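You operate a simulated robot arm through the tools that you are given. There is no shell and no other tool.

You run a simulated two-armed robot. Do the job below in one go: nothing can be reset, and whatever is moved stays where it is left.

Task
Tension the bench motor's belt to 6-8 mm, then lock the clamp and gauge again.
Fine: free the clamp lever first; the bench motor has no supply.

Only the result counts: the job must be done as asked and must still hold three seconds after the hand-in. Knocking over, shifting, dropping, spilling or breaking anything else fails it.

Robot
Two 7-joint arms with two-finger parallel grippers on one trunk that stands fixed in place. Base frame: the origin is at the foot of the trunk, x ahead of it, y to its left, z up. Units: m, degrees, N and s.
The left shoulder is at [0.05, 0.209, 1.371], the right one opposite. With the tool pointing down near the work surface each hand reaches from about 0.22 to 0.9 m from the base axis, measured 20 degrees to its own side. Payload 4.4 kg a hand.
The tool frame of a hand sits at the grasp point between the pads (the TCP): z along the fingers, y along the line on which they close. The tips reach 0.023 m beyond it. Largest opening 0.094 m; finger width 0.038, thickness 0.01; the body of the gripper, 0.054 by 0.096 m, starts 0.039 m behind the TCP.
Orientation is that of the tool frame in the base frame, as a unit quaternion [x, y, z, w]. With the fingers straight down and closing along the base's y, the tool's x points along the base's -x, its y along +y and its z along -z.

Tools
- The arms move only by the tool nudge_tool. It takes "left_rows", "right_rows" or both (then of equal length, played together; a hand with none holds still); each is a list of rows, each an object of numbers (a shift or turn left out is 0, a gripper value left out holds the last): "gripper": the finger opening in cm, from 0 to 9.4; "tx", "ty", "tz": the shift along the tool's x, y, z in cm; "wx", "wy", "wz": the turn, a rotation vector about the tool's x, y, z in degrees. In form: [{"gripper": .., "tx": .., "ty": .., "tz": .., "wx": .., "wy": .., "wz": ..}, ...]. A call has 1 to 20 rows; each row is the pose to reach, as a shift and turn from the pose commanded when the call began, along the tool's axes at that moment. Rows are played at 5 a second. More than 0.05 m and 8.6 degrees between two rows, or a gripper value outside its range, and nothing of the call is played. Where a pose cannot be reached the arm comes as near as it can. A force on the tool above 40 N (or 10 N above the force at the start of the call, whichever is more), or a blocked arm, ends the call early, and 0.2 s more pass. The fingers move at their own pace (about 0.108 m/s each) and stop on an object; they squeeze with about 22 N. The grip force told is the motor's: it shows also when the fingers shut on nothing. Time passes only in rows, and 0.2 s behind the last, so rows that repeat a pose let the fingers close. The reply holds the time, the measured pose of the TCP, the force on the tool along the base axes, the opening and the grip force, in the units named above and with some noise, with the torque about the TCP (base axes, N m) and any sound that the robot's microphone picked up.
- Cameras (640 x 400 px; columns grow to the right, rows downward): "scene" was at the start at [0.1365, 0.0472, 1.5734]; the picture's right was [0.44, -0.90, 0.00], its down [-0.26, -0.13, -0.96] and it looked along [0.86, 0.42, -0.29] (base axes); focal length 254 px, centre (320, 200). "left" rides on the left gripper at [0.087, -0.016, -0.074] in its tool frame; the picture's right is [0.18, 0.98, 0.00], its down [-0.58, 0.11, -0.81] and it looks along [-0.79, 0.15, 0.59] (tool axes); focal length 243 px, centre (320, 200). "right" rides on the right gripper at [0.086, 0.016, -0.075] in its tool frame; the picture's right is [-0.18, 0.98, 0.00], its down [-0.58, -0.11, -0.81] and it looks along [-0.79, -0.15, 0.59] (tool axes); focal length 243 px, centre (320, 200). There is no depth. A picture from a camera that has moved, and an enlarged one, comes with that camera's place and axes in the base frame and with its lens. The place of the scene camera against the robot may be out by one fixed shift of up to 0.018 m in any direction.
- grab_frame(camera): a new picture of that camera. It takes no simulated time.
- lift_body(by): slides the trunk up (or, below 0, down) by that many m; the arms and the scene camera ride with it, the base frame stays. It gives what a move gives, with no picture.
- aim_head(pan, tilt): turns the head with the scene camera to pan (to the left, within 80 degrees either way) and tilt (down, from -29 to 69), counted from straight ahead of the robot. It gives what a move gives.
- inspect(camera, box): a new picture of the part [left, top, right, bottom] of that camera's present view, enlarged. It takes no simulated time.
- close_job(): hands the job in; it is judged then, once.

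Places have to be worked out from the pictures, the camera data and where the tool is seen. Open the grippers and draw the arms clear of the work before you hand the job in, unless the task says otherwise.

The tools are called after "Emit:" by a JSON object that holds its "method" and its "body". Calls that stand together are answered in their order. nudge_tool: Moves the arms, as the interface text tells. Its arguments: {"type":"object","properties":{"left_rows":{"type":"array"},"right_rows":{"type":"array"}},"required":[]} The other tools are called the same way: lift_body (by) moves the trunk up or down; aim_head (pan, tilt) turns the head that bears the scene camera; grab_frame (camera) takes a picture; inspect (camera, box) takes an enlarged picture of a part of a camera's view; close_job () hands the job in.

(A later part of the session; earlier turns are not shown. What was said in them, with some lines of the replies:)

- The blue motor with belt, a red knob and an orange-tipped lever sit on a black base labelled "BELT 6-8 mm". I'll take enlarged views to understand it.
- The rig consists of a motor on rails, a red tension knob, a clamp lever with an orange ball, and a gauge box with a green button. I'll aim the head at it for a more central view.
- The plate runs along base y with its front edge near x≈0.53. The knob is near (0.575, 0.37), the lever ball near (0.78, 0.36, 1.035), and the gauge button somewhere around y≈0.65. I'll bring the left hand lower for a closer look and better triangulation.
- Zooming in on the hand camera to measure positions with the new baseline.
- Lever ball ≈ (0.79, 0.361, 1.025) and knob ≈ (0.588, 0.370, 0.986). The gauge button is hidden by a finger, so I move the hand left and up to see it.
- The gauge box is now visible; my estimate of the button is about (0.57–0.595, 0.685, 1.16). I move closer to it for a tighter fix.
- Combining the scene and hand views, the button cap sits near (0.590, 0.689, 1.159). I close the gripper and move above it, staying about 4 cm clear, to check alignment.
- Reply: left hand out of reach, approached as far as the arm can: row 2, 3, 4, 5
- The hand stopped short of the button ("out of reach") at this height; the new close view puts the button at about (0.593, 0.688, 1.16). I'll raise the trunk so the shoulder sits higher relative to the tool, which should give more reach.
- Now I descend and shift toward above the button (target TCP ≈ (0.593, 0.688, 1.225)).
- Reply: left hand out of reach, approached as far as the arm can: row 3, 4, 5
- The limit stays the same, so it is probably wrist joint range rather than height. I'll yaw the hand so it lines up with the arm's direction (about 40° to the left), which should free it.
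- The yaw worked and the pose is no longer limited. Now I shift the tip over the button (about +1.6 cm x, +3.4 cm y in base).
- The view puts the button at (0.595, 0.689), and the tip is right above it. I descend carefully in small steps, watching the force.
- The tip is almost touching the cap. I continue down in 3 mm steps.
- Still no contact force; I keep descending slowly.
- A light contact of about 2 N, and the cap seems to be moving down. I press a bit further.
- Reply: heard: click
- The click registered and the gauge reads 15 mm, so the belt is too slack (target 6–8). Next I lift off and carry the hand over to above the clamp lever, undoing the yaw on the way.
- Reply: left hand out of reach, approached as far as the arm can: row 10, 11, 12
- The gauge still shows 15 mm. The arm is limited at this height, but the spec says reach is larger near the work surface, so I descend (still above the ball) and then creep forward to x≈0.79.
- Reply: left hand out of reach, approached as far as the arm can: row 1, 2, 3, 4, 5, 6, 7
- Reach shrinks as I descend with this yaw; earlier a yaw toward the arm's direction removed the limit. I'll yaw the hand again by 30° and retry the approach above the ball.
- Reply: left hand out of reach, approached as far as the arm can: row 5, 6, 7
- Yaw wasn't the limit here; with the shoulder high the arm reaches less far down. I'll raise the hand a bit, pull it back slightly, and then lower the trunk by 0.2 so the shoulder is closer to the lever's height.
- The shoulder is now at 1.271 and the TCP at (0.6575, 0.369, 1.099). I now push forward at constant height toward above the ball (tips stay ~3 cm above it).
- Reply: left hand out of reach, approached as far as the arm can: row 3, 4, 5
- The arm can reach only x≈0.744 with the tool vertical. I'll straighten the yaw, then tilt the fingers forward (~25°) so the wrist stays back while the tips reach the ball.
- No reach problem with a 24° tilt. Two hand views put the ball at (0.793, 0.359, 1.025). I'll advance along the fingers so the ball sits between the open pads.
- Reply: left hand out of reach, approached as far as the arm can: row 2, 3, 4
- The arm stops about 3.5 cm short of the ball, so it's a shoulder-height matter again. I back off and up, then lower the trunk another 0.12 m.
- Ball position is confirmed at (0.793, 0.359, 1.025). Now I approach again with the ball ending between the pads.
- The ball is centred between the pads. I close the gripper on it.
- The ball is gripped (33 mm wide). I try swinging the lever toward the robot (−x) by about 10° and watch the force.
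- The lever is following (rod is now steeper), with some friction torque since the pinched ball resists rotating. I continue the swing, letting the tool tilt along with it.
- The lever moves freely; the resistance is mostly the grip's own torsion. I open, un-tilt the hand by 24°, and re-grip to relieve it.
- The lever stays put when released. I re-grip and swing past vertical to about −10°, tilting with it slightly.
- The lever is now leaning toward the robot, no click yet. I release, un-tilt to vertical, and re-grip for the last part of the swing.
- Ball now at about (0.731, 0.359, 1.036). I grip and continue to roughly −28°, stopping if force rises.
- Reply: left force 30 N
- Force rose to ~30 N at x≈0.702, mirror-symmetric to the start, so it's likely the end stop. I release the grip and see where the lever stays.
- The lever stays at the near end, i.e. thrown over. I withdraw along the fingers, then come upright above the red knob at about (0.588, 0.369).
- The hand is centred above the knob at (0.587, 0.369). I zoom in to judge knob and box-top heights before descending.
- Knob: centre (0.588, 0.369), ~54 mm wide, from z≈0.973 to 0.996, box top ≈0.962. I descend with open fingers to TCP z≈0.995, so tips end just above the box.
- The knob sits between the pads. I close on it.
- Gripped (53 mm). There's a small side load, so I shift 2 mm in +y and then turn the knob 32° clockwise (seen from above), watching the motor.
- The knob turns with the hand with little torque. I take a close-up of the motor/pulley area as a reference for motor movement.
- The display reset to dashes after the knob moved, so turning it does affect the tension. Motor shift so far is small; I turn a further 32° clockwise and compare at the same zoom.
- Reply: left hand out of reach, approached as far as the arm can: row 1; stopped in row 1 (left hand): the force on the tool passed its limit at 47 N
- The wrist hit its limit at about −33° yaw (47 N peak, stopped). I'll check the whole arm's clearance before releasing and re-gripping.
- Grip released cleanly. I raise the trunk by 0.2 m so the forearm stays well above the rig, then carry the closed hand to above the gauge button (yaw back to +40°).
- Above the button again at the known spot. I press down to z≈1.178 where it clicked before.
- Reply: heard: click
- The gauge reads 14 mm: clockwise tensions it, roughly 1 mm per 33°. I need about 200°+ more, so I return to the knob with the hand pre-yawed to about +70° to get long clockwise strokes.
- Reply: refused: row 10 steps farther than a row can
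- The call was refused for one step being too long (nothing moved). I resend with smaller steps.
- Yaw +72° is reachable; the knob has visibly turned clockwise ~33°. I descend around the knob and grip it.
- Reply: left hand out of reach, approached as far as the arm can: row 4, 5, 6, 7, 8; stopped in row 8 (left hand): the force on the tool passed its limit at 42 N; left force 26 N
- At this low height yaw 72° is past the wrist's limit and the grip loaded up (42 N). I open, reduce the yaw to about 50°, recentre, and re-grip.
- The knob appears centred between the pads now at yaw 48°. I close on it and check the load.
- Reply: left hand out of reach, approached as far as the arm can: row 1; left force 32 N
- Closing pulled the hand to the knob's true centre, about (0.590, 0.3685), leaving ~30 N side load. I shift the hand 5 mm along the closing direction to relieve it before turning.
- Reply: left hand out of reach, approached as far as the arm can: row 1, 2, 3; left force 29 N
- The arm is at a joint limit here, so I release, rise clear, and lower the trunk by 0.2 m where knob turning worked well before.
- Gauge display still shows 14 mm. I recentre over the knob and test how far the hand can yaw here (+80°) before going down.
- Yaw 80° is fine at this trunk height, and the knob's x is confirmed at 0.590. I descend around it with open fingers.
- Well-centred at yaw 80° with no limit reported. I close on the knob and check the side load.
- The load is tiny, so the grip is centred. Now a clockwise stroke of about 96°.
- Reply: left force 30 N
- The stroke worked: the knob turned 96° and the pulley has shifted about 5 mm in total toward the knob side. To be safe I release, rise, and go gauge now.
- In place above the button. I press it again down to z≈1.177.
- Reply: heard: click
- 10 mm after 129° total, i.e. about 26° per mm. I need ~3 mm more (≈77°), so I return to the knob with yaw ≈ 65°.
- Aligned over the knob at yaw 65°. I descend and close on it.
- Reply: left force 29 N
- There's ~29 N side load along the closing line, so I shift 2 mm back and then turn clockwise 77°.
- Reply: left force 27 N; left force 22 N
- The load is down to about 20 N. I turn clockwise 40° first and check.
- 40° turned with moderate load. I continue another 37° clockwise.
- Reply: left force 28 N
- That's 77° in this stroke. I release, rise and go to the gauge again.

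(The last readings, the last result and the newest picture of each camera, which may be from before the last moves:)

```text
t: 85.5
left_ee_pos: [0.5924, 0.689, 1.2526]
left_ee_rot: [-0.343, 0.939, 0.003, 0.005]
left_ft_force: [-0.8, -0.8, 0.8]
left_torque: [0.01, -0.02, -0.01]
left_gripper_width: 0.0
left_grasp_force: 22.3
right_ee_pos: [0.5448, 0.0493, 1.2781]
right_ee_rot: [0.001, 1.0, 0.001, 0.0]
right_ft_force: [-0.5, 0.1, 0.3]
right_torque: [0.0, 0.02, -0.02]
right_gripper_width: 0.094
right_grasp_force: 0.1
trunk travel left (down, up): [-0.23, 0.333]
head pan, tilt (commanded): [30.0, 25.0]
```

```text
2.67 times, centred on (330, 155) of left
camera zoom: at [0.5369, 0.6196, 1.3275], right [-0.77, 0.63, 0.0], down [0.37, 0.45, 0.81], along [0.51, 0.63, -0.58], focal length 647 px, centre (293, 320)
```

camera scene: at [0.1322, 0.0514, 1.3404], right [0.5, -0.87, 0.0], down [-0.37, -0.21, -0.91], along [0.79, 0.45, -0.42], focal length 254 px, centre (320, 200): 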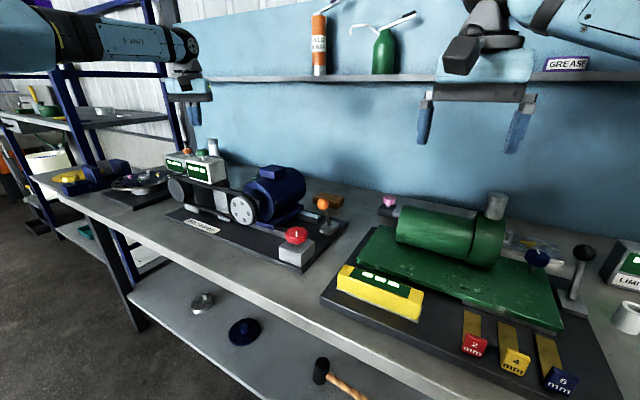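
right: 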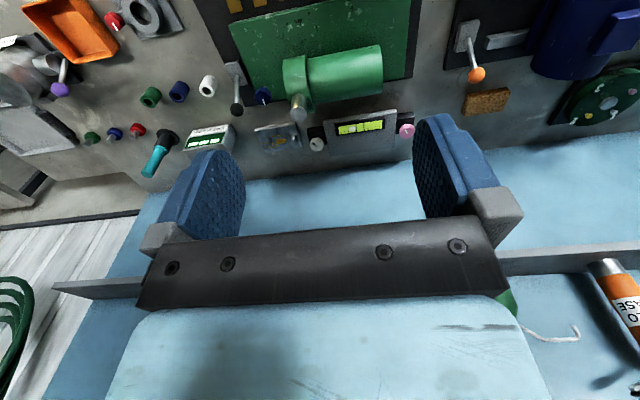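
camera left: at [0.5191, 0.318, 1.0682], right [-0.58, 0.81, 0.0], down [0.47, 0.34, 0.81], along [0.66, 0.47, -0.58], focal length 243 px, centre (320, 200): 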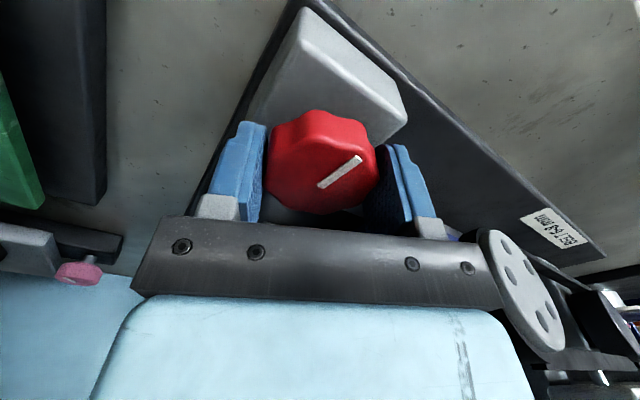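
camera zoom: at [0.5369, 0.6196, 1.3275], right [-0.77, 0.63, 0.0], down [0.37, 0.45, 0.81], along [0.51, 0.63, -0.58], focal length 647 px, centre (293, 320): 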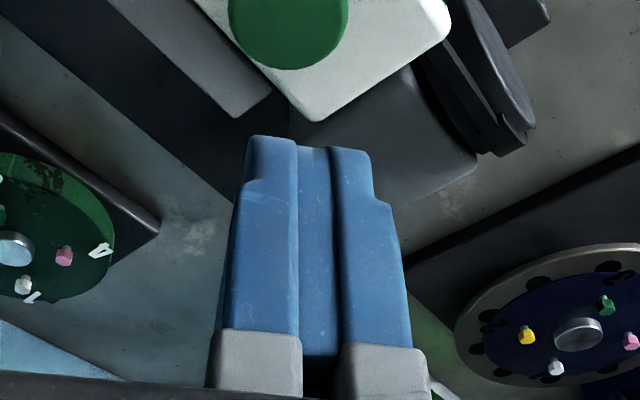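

Aligned above the button. Pressing again.

Emit:
{"method": "nudge_tool", "body": {"left_rows": [{"gripper": 0, "tx": -0.2, "tz": 3}, {"tx": -0.2, "tz": 6}, {"tx": -0.2, "tz": 6.9}, {"tx": -0.2, "tz": 7.2}, {"tx": -0.2, "tz": 7.4}, {"tx": -0.2, "tz": 7.6}]}}

Emit:
{"method": "inspect", "body": {"camera": "scene", "box": [150, 130, 270, 230]}}

```text
t: 86.9
left_ee_pos: [0.5934, 0.6908, 1.1778]
left_ee_rot: [-0.341, 0.94, 0.003, 0.004]
left_ft_force: [2.5, 1.8, 6.4]
left_torque: [-0.03, 0.02, 0.0]
left_gripper_width: 0.0
left_grasp_force: 21.9
right_ee_pos: [0.5456, 0.0501, 1.2778]
right_ee_rot: [0.0, 1.0, -0.001, 0.0]
right_ft_force: [-0.5, -0.1, -0.3]
right_torque: [-0.01, 0.0, 0.01]
right_gripper_width: 0.0941
right_grasp_force: 0.1
trunk travel left (down, up): [-0.23, 0.333]
head pan, tilt (commanded): [30.0, 25.0]
heard: click
```

```text
4.00 times, centred on (210, 180) of scene
camera zoom: at [0.1321, 0.0515, 1.3405], right [0.5, -0.87, 0.0], down [-0.37, -0.21, -0.91], along [0.79, 0.45, -0.42], focal length 1014 px, centre (760, 280)
```

zoom: 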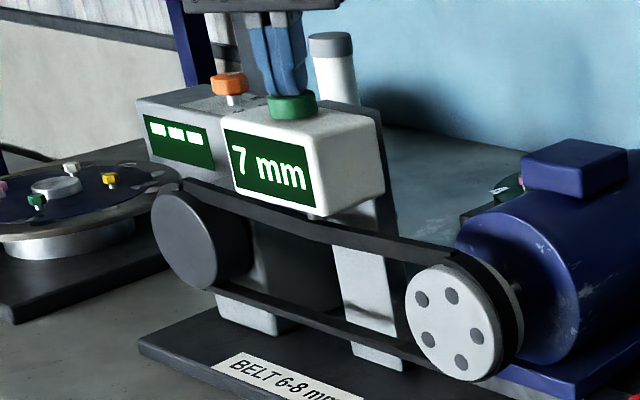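

7 mm, which is right in the middle of the range. Now I lift off and go to the robot side of the lever ball, to push it back to its locked position at the far end.

Emit:
{"method": "nudge_tool", "body": {"left_rows": [{"gripper": 0, "tz": -3}, {"tz": -7.2}, {"tx": 2.07, "ty": -3.66, "tz": -7.2, "wz": 5}, {"tx": 4.14, "ty": -7.3, "tz": -7.2, "wz": 10}, {"tx": 6.2, "ty": -11.0, "tz": -7.2, "wz": 15}, {"tx": 8.3, "ty": -14.65, "tz": -7.2, "wz": 20}, {"tx": 10.35, "ty": -18.3, "tz": -7.2, "wz": 25}, {"tx": 12.4, "ty": -22.0, "tz": -7.2, "wz": 30}, {"tx": 14.5, "ty": -25.65, "tz": -7.2, "wz": 35}, {"tx": 16.55, "ty": -29.3, "tz": -7.2, "wz": 40}, {"tx": 16.55, "ty": -29.3, "tz": -7.2, "wz": 40}]}}

Emit:
{"method": "grab_frame", "body": {"camera": "left"}}

Emit:
{"method": "inspect", "body": {"camera": "scene", "box": [160, 110, 360, 290]}}

```text
t: 89.3
left_ee_pos: [0.6541, 0.3598, 1.2465]
left_ee_rot: [0.001, 1.0, 0.004, 0.004]
left_ft_force: [0.6, -0.5, -0.5]
left_torque: [0.0, 0.02, 0.0]
left_gripper_width: 0.0001
left_grasp_force: 22.2
right_ee_pos: [0.5456, 0.0499, 1.2776]
right_ee_rot: [0.001, 1.0, -0.001, 0.0]
right_ft_force: [0.3, -0.1, -0.2]
right_torque: [-0.02, -0.02, -0.02]
right_gripper_width: 0.0941
right_grasp_force: 0.0
trunk travel left (down, up): [-0.23, 0.333]
head pan, tilt (commanded): [30.0, 25.0]
```

```text
taken
camera left: at [0.5668, 0.3436, 1.3204], right [-0.18, 0.98, 0.01], down [0.58, 0.1, 0.81], along [0.8, 0.15, -0.59], focal length 243 px, centre (320, 200)
```

left: 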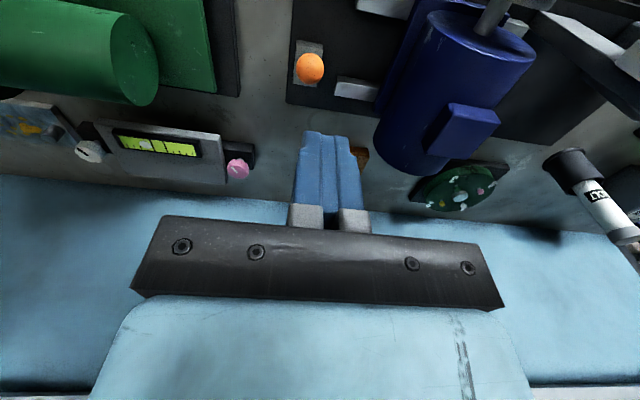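

```text
2.22 times, centred on (260, 200) of scene
camera zoom: at [0.1321, 0.0527, 1.3403], right [0.5, -0.87, 0.0], down [-0.37, -0.21, -0.91], along [0.79, 0.45, -0.42], focal length 564 px, centre (453, 200)
```

zoom: 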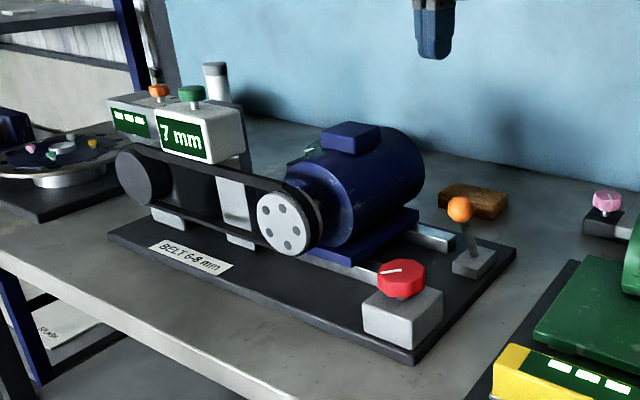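

The ball is at (0.708, 0.36, 1.027) and the display still shows 7 mm. I tilt the closed fingers forward 15° and descend to the robot side of the ball.

Emit:
{"method": "nudge_tool", "body": {"left_rows": [{"gripper": 0, "tz": 4, "wy": -7.5}, {"tz": 8, "wy": -15}, {"tz": 12, "wy": -15}, {"tz": 16, "wy": -15}, {"tz": 19.5, "wy": -15}, {"tz": 21.6, "wy": -15}, {"tz": 21.6, "wy": -15}]}}

Emit:
{"method": "grab_frame", "body": {"camera": "left"}}

Emit:
{"method": "inspect", "body": {"camera": "scene", "box": [240, 140, 360, 260]}}

```text
t: 90.9
left_ee_pos: [0.6533, 0.361, 1.0306]
left_ee_rot: [0.0, 0.991, 0.003, 0.134]
left_ft_force: [0.4, 0.1, -0.8]
left_torque: [-0.01, 0.04, 0.02]
left_gripper_width: 0.0
left_grasp_force: 22.2
right_ee_pos: [0.5443, 0.0497, 1.2775]
right_ee_rot: [0.001, 1.0, 0.0, 0.001]
right_ft_force: [1.0, 0.0, -0.6]
right_torque: [-0.01, 0.0, 0.01]
right_gripper_width: 0.094
right_grasp_force: 0.2
trunk travel left (down, up): [-0.23, 0.333]
head pan, tilt (commanded): [30.0, 25.0]
```

```text
taken
camera left: at [0.552, 0.3441, 1.0788], right [-0.18, 0.98, -0.04], down [0.35, 0.1, 0.93], along [0.92, 0.15, -0.36], focal length 243 px, centre (320, 200)
```

left: 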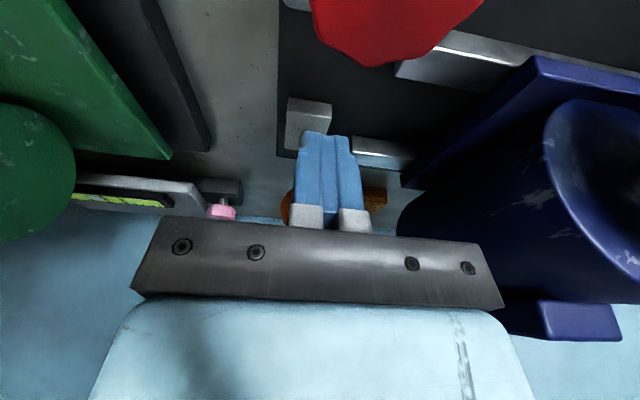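

```text
3.33 times, centred on (300, 200) of scene
camera zoom: at [0.1322, 0.0518, 1.3404], right [0.5, -0.87, 0.0], down [-0.37, -0.21, -0.91], along [0.79, 0.45, -0.42], focal length 845 px, centre (387, 200)
```

zoom: 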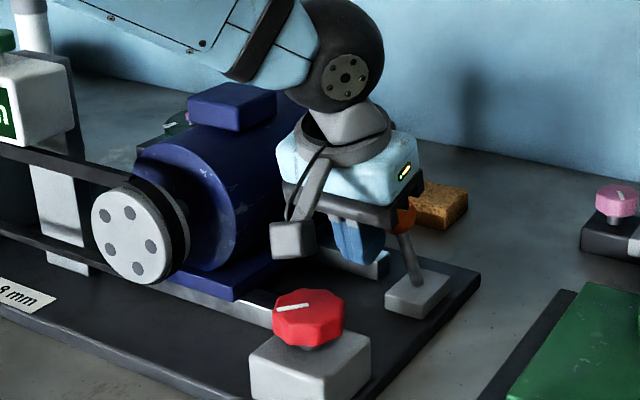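

The closed fingers are on the robot side of the ball. I push it in +x in 1 cm steps.

Emit:
{"method": "nudge_tool", "body": {"left_rows": [{"gripper": 0, "tx": -0.97, "tz": 0.26}, {"tx": -1.93, "tz": 0.52}, {"tx": -2.9, "tz": 0.78}, {"tx": -3.86, "tz": 1.04}, {"tx": -4.83, "tz": 1.3}, {"tx": -5.8, "tz": 1.55}]}}

Emit:
{"method": "grab_frame", "body": {"camera": "left"}}

Emit:
{"method": "inspect", "body": {"camera": "scene", "box": [240, 140, 360, 260]}}

```text
t: 92.3
left_ee_pos: [0.7158, 0.3609, 1.0289]
left_ee_rot: [0.001, 0.991, 0.004, 0.133]
left_ft_force: [-1.1, -1.0, -1.0]
left_torque: [0.0, 0.03, -0.03]
left_gripper_width: 0.0
left_grasp_force: 22.2
right_ee_pos: [0.5464, 0.0507, 1.2771]
right_ee_rot: [0.0, 1.0, 0.0, 0.0]
right_ft_force: [-0.2, 0.4, 0.1]
right_torque: [-0.02, 0.03, 0.0]
right_gripper_width: 0.0942
right_grasp_force: 0.2
trunk travel left (down, up): [-0.23, 0.333]
head pan, tilt (commanded): [30.0, 25.0]
```

```text
taken
camera left: at [0.6143, 0.3441, 1.0784], right [-0.18, 0.98, -0.04], down [0.35, 0.1, 0.93], along [0.92, 0.15, -0.36], focal length 243 px, centre (320, 200)
```

left: 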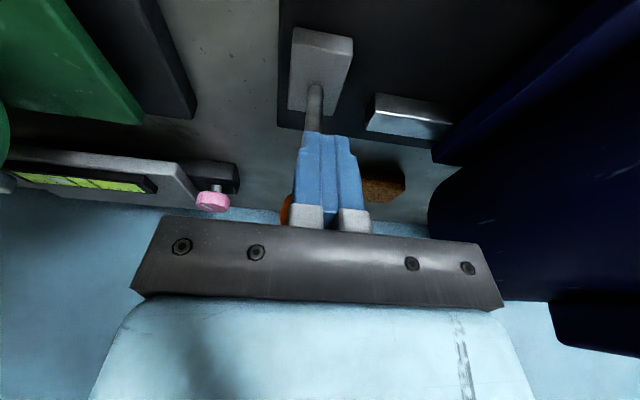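

```text
3.33 times, centred on (300, 200) of scene
camera zoom: at [0.1329, 0.0519, 1.3402], right [0.5, -0.87, 0.0], down [-0.37, -0.21, -0.91], along [0.78, 0.45, -0.42], focal length 845 px, centre (387, 200)
```

zoom: 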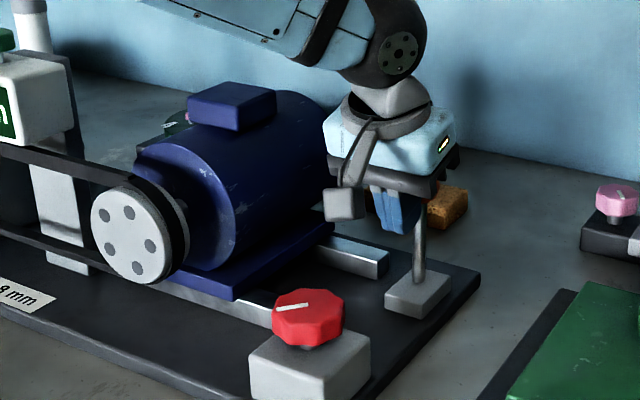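

The lever follows with almost no force and is near vertical. I keep pushing toward the end stop.

Emit:
{"method": "nudge_tool", "body": {"left_rows": [{"gripper": 0, "tx": -0.8, "tz": 0.21}, {"tx": -1.6, "tz": 0.43}, {"tx": -2.4, "tz": 0.65}, {"tx": -3.2, "tz": 0.86}, {"tx": -3.7, "tz": 1.0}, {"tx": -3.7, "tz": 1.0}]}}

Emit:
{"method": "grab_frame", "body": {"camera": "left"}}

Emit:
{"method": "inspect", "body": {"camera": "scene", "box": [240, 140, 360, 260]}}

```text
t: 93.7
left_ee_pos: [0.7539, 0.3608, 1.0286]
left_ee_rot: [0.0, 0.991, 0.003, 0.133]
left_ft_force: [-11.3, -0.7, -6.7]
left_torque: [-0.01, 0.22, 0.0]
left_gripper_width: 0.0
left_grasp_force: 22.2
right_ee_pos: [0.5454, 0.0503, 1.278]
right_ee_rot: [0.001, 1.0, 0.0, 0.001]
right_ft_force: [0.5, 0.3, -0.8]
right_torque: [-0.01, 0.0, -0.01]
right_gripper_width: 0.0936
right_grasp_force: 0.1
trunk travel left (down, up): [-0.23, 0.333]
head pan, tilt (commanded): [30.0, 25.0]
```

```text
taken
camera left: at [0.6521, 0.3435, 1.0788], right [-0.18, 0.98, -0.04], down [0.35, 0.1, 0.93], along [0.92, 0.15, -0.36], focal length 243 px, centre (320, 200)
```

left: 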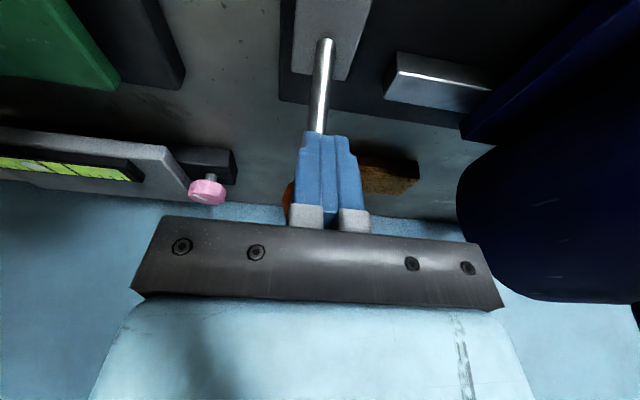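

```text
3.33 times, centred on (300, 200) of scene
camera zoom: at [0.132, 0.0524, 1.3403], right [0.5, -0.87, 0.0], down [-0.37, -0.21, -0.91], along [0.79, 0.45, -0.42], focal length 845 px, centre (387, 200)
```

zoom: 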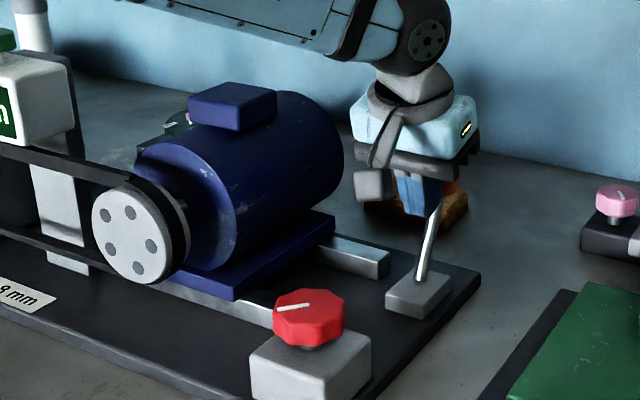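

Force has risen to ~11 N at x≈0.754, close to the stop. I push a few more millimetres to be sure it's home.

Emit:
{"method": "nudge_tool", "body": {"left_rows": [{"gripper": 0, "tx": -0.2, "tz": 0.05}, {"tx": -0.4, "tz": 0.1}, {"tx": -0.4, "tz": 0.1}]}}

```text
t: 94.4
left_ee_pos: [0.7542, 0.3608, 1.029]
left_ee_rot: [0.001, 0.992, 0.004, 0.129]
left_ft_force: [-18.9, 1.9, 0.3]
left_torque: [0.15, 0.08, 0.03]
left_gripper_width: 0.0
left_grasp_force: 21.9
right_ee_pos: [0.543, 0.05, 1.2794]
right_ee_rot: [0.0, 1.0, 0.0, 0.001]
right_ft_force: [0.8, -0.5, -0.1]
right_torque: [0.0, -0.02, -0.02]
right_gripper_width: 0.0941
right_grasp_force: 0.1
trunk travel left (down, up): [-0.23, 0.333]
head pan, tilt (commanded): [30.0, 25.0]
stopped in row 3 (left hand): the force on the tool passed its limit at 41 N (the readings are from after the stop); the commanded pose is now the measured one
```

It hit the hard stop (41 N), so the lever is fully over. I back away in −x, rise, and check the lever and knob.

Emit:
{"method": "nudge_tool", "body": {"left_rows": [{"gripper": 0, "tx": 1.5, "tz": -0.4}, {"tx": 4.8, "tz": -1.3}, {"tx": 5.8, "tz": -5.2}, {"tx": 5.8, "tz": -9.5}, {"tx": 5.8, "tz": -14, "wy": 7.5}, {"tx": 5.8, "tz": -18.5, "wy": 15}, {"tx": 4.8, "tz": -23, "wy": 15}]}}

Emit:
{"method": "grab_frame", "body": {"camera": "left"}}

Emit:
{"method": "inspect", "body": {"camera": "scene", "box": [160, 110, 360, 290]}}

```text
t: 96.0
left_ee_pos: [0.6502, 0.3573, 1.2392]
left_ee_rot: [0.001, 1.0, 0.005, -0.001]
left_ft_force: [0.4, 0.4, -0.3]
left_torque: [-0.01, -0.01, 0.05]
left_gripper_width: 0.0
left_grasp_force: 21.8
right_ee_pos: [0.5449, 0.0493, 1.2785]
right_ee_rot: [0.0, 1.0, 0.001, 0.0]
right_ft_force: [-0.1, -0.6, -0.1]
right_torque: [0.02, -0.02, 0.0]
right_gripper_width: 0.0939
right_grasp_force: 0.1
trunk travel left (down, up): [-0.23, 0.333]
head pan, tilt (commanded): [30.0, 25.0]
```

```text
taken
camera left: at [0.5655, 0.3394, 1.3144], right [-0.18, 0.98, 0.01], down [0.58, 0.1, 0.81], along [0.79, 0.15, -0.59], focal length 243 px, centre (320, 200)
```

left: 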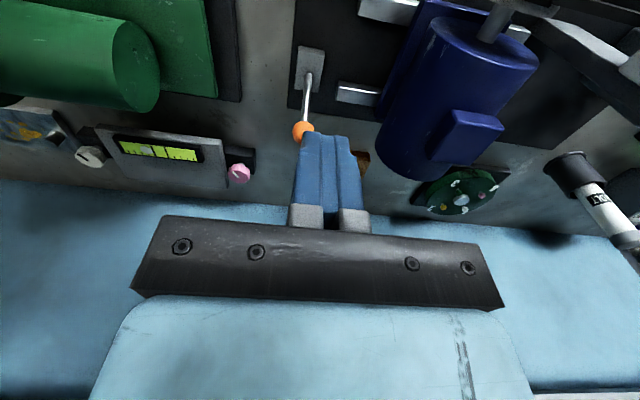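

```text
2.22 times, centred on (260, 200) of scene
camera zoom: at [0.1316, 0.0515, 1.3404], right [0.5, -0.87, 0.0], down [-0.37, -0.21, -0.91], along [0.79, 0.45, -0.42], focal length 564 px, centre (453, 200)
```

zoom: 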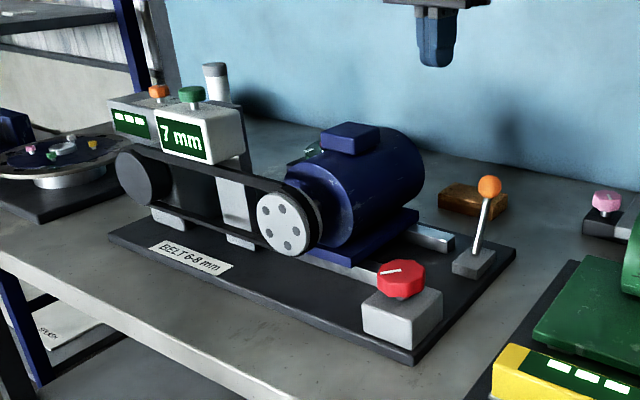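

The lever is back at its original far position (x≈0.79). Now I go to the gauge for the final reading.

Emit:
{"method": "nudge_tool", "body": {"left_rows": [{"gripper": 0, "tx": 0.69, "ty": 4.15, "tz": -1.4, "wz": -5}, {"tx": 1.38, "ty": 8.3, "tz": -1.4, "wz": -10}, {"tx": 2.06, "ty": 12.45, "tz": -1.4, "wz": -15}, {"tx": 2.75, "ty": 16.6, "tz": -1.4, "wz": -20}, {"tx": 3.44, "ty": 20.75, "tz": -1.4, "wz": -25}, {"tx": 4.13, "ty": 24.9, "tz": -1.4, "wz": -30}, {"tx": 4.8, "ty": 29.05, "tz": -1.4, "wz": -35}, {"tx": 5.5, "ty": 33.2, "tz": -1.4, "wz": -40}, {"tx": 5.5, "ty": 33.2, "tz": -1.4, "wz": -40}]}}

Emit:
{"method": "inspect", "body": {"camera": "left", "box": [230, 80, 430, 230]}}

Emit:
{"method": "inspect", "body": {"camera": "scene", "box": [150, 130, 270, 230]}}

```text
t: 98.0
left_ee_pos: [0.5955, 0.6887, 1.256]
left_ee_rot: [-0.342, 0.94, 0.004, 0.001]
left_ft_force: [-0.5, 0.9, -0.1]
left_torque: [0.01, 0.01, 0.02]
left_gripper_width: 0.0
left_grasp_force: 21.7
right_ee_pos: [0.5465, 0.0487, 1.2773]
right_ee_rot: [0.001, 1.0, 0.001, 0.0]
right_ft_force: [1.2, -0.2, -0.4]
right_torque: [0.01, 0.01, 0.0]
right_gripper_width: 0.094
right_grasp_force: 0.1
trunk travel left (down, up): [-0.23, 0.333]
head pan, tilt (commanded): [30.0, 25.0]
```

```text
2.67 times, centred on (330, 155) of left
camera zoom: at [0.5405, 0.6191, 1.3302], right [-0.77, 0.63, 0.01], down [0.38, 0.45, 0.81], along [0.51, 0.63, -0.59], focal length 647 px, centre (293, 320)
```

zoom: 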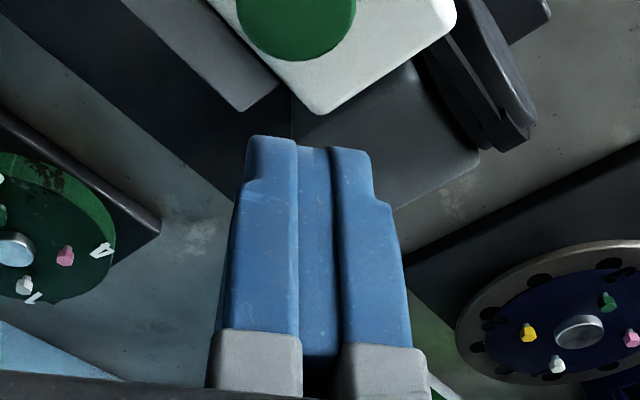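

```text
4.00 times, centred on (210, 180) of scene
camera zoom: at [0.1327, 0.0513, 1.3403], right [0.5, -0.87, 0.0], down [-0.37, -0.21, -0.91], along [0.78, 0.45, -0.42], focal length 1014 px, centre (760, 280)
```

zoom: 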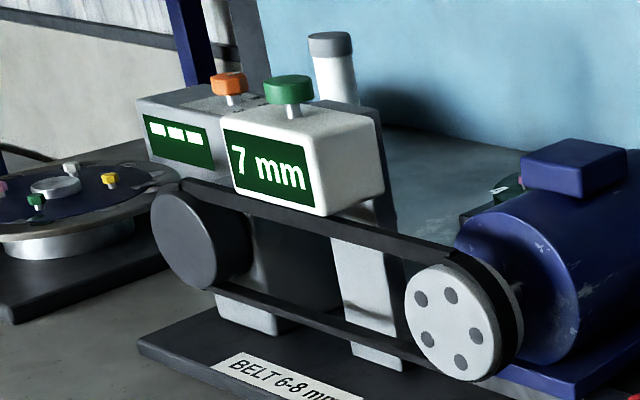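

The display still holds the earlier 7 mm reading. I press the button once more with the clamp locked.

Emit:
{"method": "nudge_tool", "body": {"left_rows": [{"gripper": 0, "tz": 3}, {"tz": 6}, {"tz": 7.2}, {"tz": 7.5}, {"tz": 7.7}, {"tz": 7.9}]}}

Emit:
{"method": "inspect", "body": {"camera": "scene", "box": [150, 130, 270, 230]}}

```text
t: 99.4
left_ee_pos: [0.596, 0.6906, 1.1767]
left_ee_rot: [-0.342, 0.94, 0.004, 0.002]
left_ft_force: [-2.7, 2.2, 7.4]
left_torque: [-0.02, 0.18, -0.06]
left_gripper_width: 0.0
left_grasp_force: 22.0
right_ee_pos: [0.544, 0.0503, 1.2785]
right_ee_rot: [0.001, 1.0, 0.001, 0.0]
right_ft_force: [0.2, 0.3, -0.8]
right_torque: [0.01, 0.0, 0.0]
right_gripper_width: 0.0942
right_grasp_force: 0.1
trunk travel left (down, up): [-0.23, 0.333]
head pan, tilt (commanded): [30.0, 25.0]
heard: click
```

```text
4.00 times, centred on (210, 180) of scene
camera zoom: at [0.1312, 0.0514, 1.3406], right [0.5, -0.87, 0.0], down [-0.36, -0.21, -0.91], along [0.79, 0.45, -0.42], focal length 1014 px, centre (760, 280)
```

zoom: 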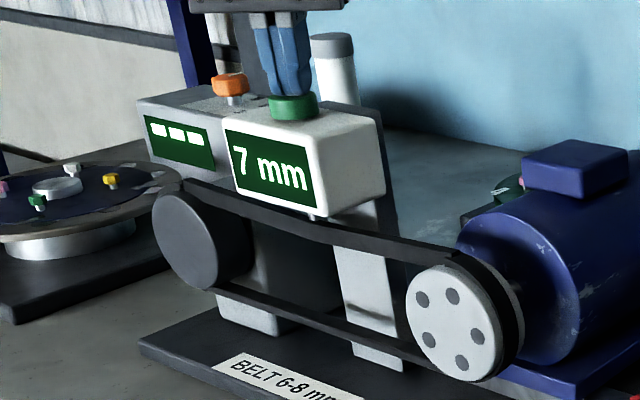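

The gauge clicked with the clamp locked and still reads 7 mm. I lift off, draw the arm back toward the robot, and open the gripper.

Emit:
{"method": "nudge_tool", "body": {"left_rows": [{"gripper": 0, "tz": -3}, {"tz": -7.5}, {"tz": -12}, {"tz": -16}, {"tx": 4, "tz": -18}, {"tx": 8, "tz": -20}, {"tx": 12, "tz": -20}, {"tx": 16, "tz": -20}, {"tx": 20, "tz": -20}, {"tx": 22, "tz": -20, "gripper": 9.4}, {"tx": 22, "tz": -20}, {"tx": 22, "tz": -20}]}}

Emit:
{"method": "grab_frame", "body": {"camera": "scene"}}

Emit:
{"method": "inspect", "body": {"camera": "scene", "box": [150, 110, 370, 290]}}

```text
t: 102.0
left_ee_pos: [0.4248, 0.5473, 1.3786]
left_ee_rot: [-0.341, 0.94, 0.004, 0.002]
left_ft_force: [-0.3, -0.5, -0.2]
left_torque: [-0.01, 0.03, -0.02]
left_gripper_width: 0.0942
left_grasp_force: 0.0
right_ee_pos: [0.5458, 0.0489, 1.2769]
right_ee_rot: [0.0, 1.0, 0.0, 0.0]
right_ft_force: [-0.2, -1.0, 0.2]
right_torque: [0.03, -0.02, 0.0]
right_gripper_width: 0.0941
right_grasp_force: 0.1
trunk travel left (down, up): [-0.23, 0.333]
head pan, tilt (commanded): [30.0, 25.0]
```

```text
taken
camera scene: at [0.1323, 0.052, 1.3403], right [0.5, -0.87, 0.0], down [-0.37, -0.21, -0.91], along [0.78, 0.45, -0.42], focal length 254 px, centre (320, 200)
```

scene: 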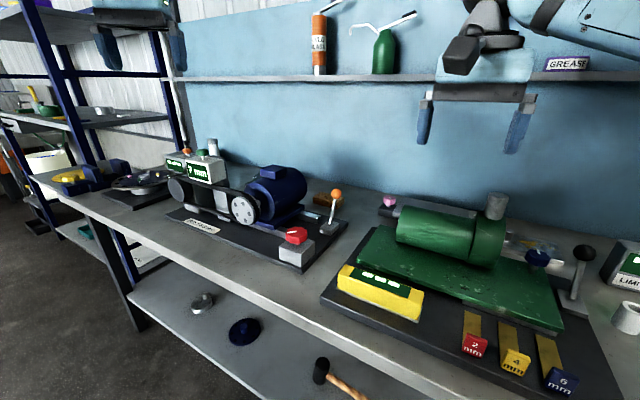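

```text
2.22 times, centred on (260, 200) of scene
camera zoom: at [0.1323, 0.052, 1.3403], right [0.5, -0.87, 0.0], down [-0.37, -0.21, -0.91], along [0.78, 0.45, -0.42], focal length 564 px, centre (453, 200)
```

zoom: 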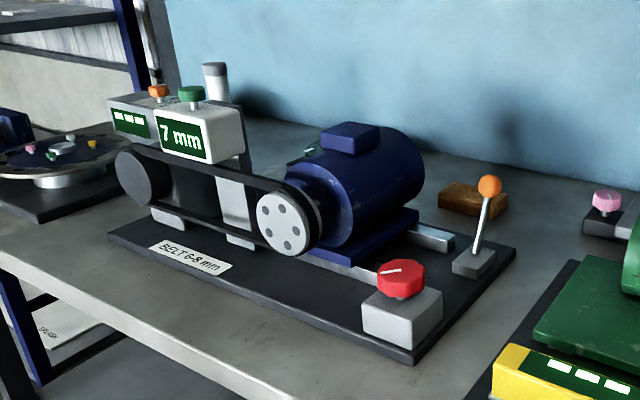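

The gauge shows 7 mm with the clamp locked, the lever is where it started, and nothing else has moved. Both hands are clear and open, so I hand the job in.

Emit:
{"method": "close_job", "body": {}}

```text
The job is handed in.
```

The bench motor's belt is tensioned: it read 7 mm before I locked the clamp and 7 mm again with the clamp locked. The job is handed in, but I haven't seen the judged result.

- **Before:** the first gauge reading was 15 mm, so the belt was too slack.
- **Clamp:** I swung the lever over to free it before touching the knob. Afterwards I pushed it back against its stop, to where it started.
- **Tension:** about 205° clockwise on the red knob took the reading from 15 mm to 14, then 10, then 7 mm.

While I worked, the arm stopped on its force limit three times, at 41–47 N. Twice it was gripping the knob and once it was pushing the lever home. In the last pictures nothing else on the bench had moved. Both grippers are open and clear of the rig, and the trunk is 0.22 m lower than at the start.
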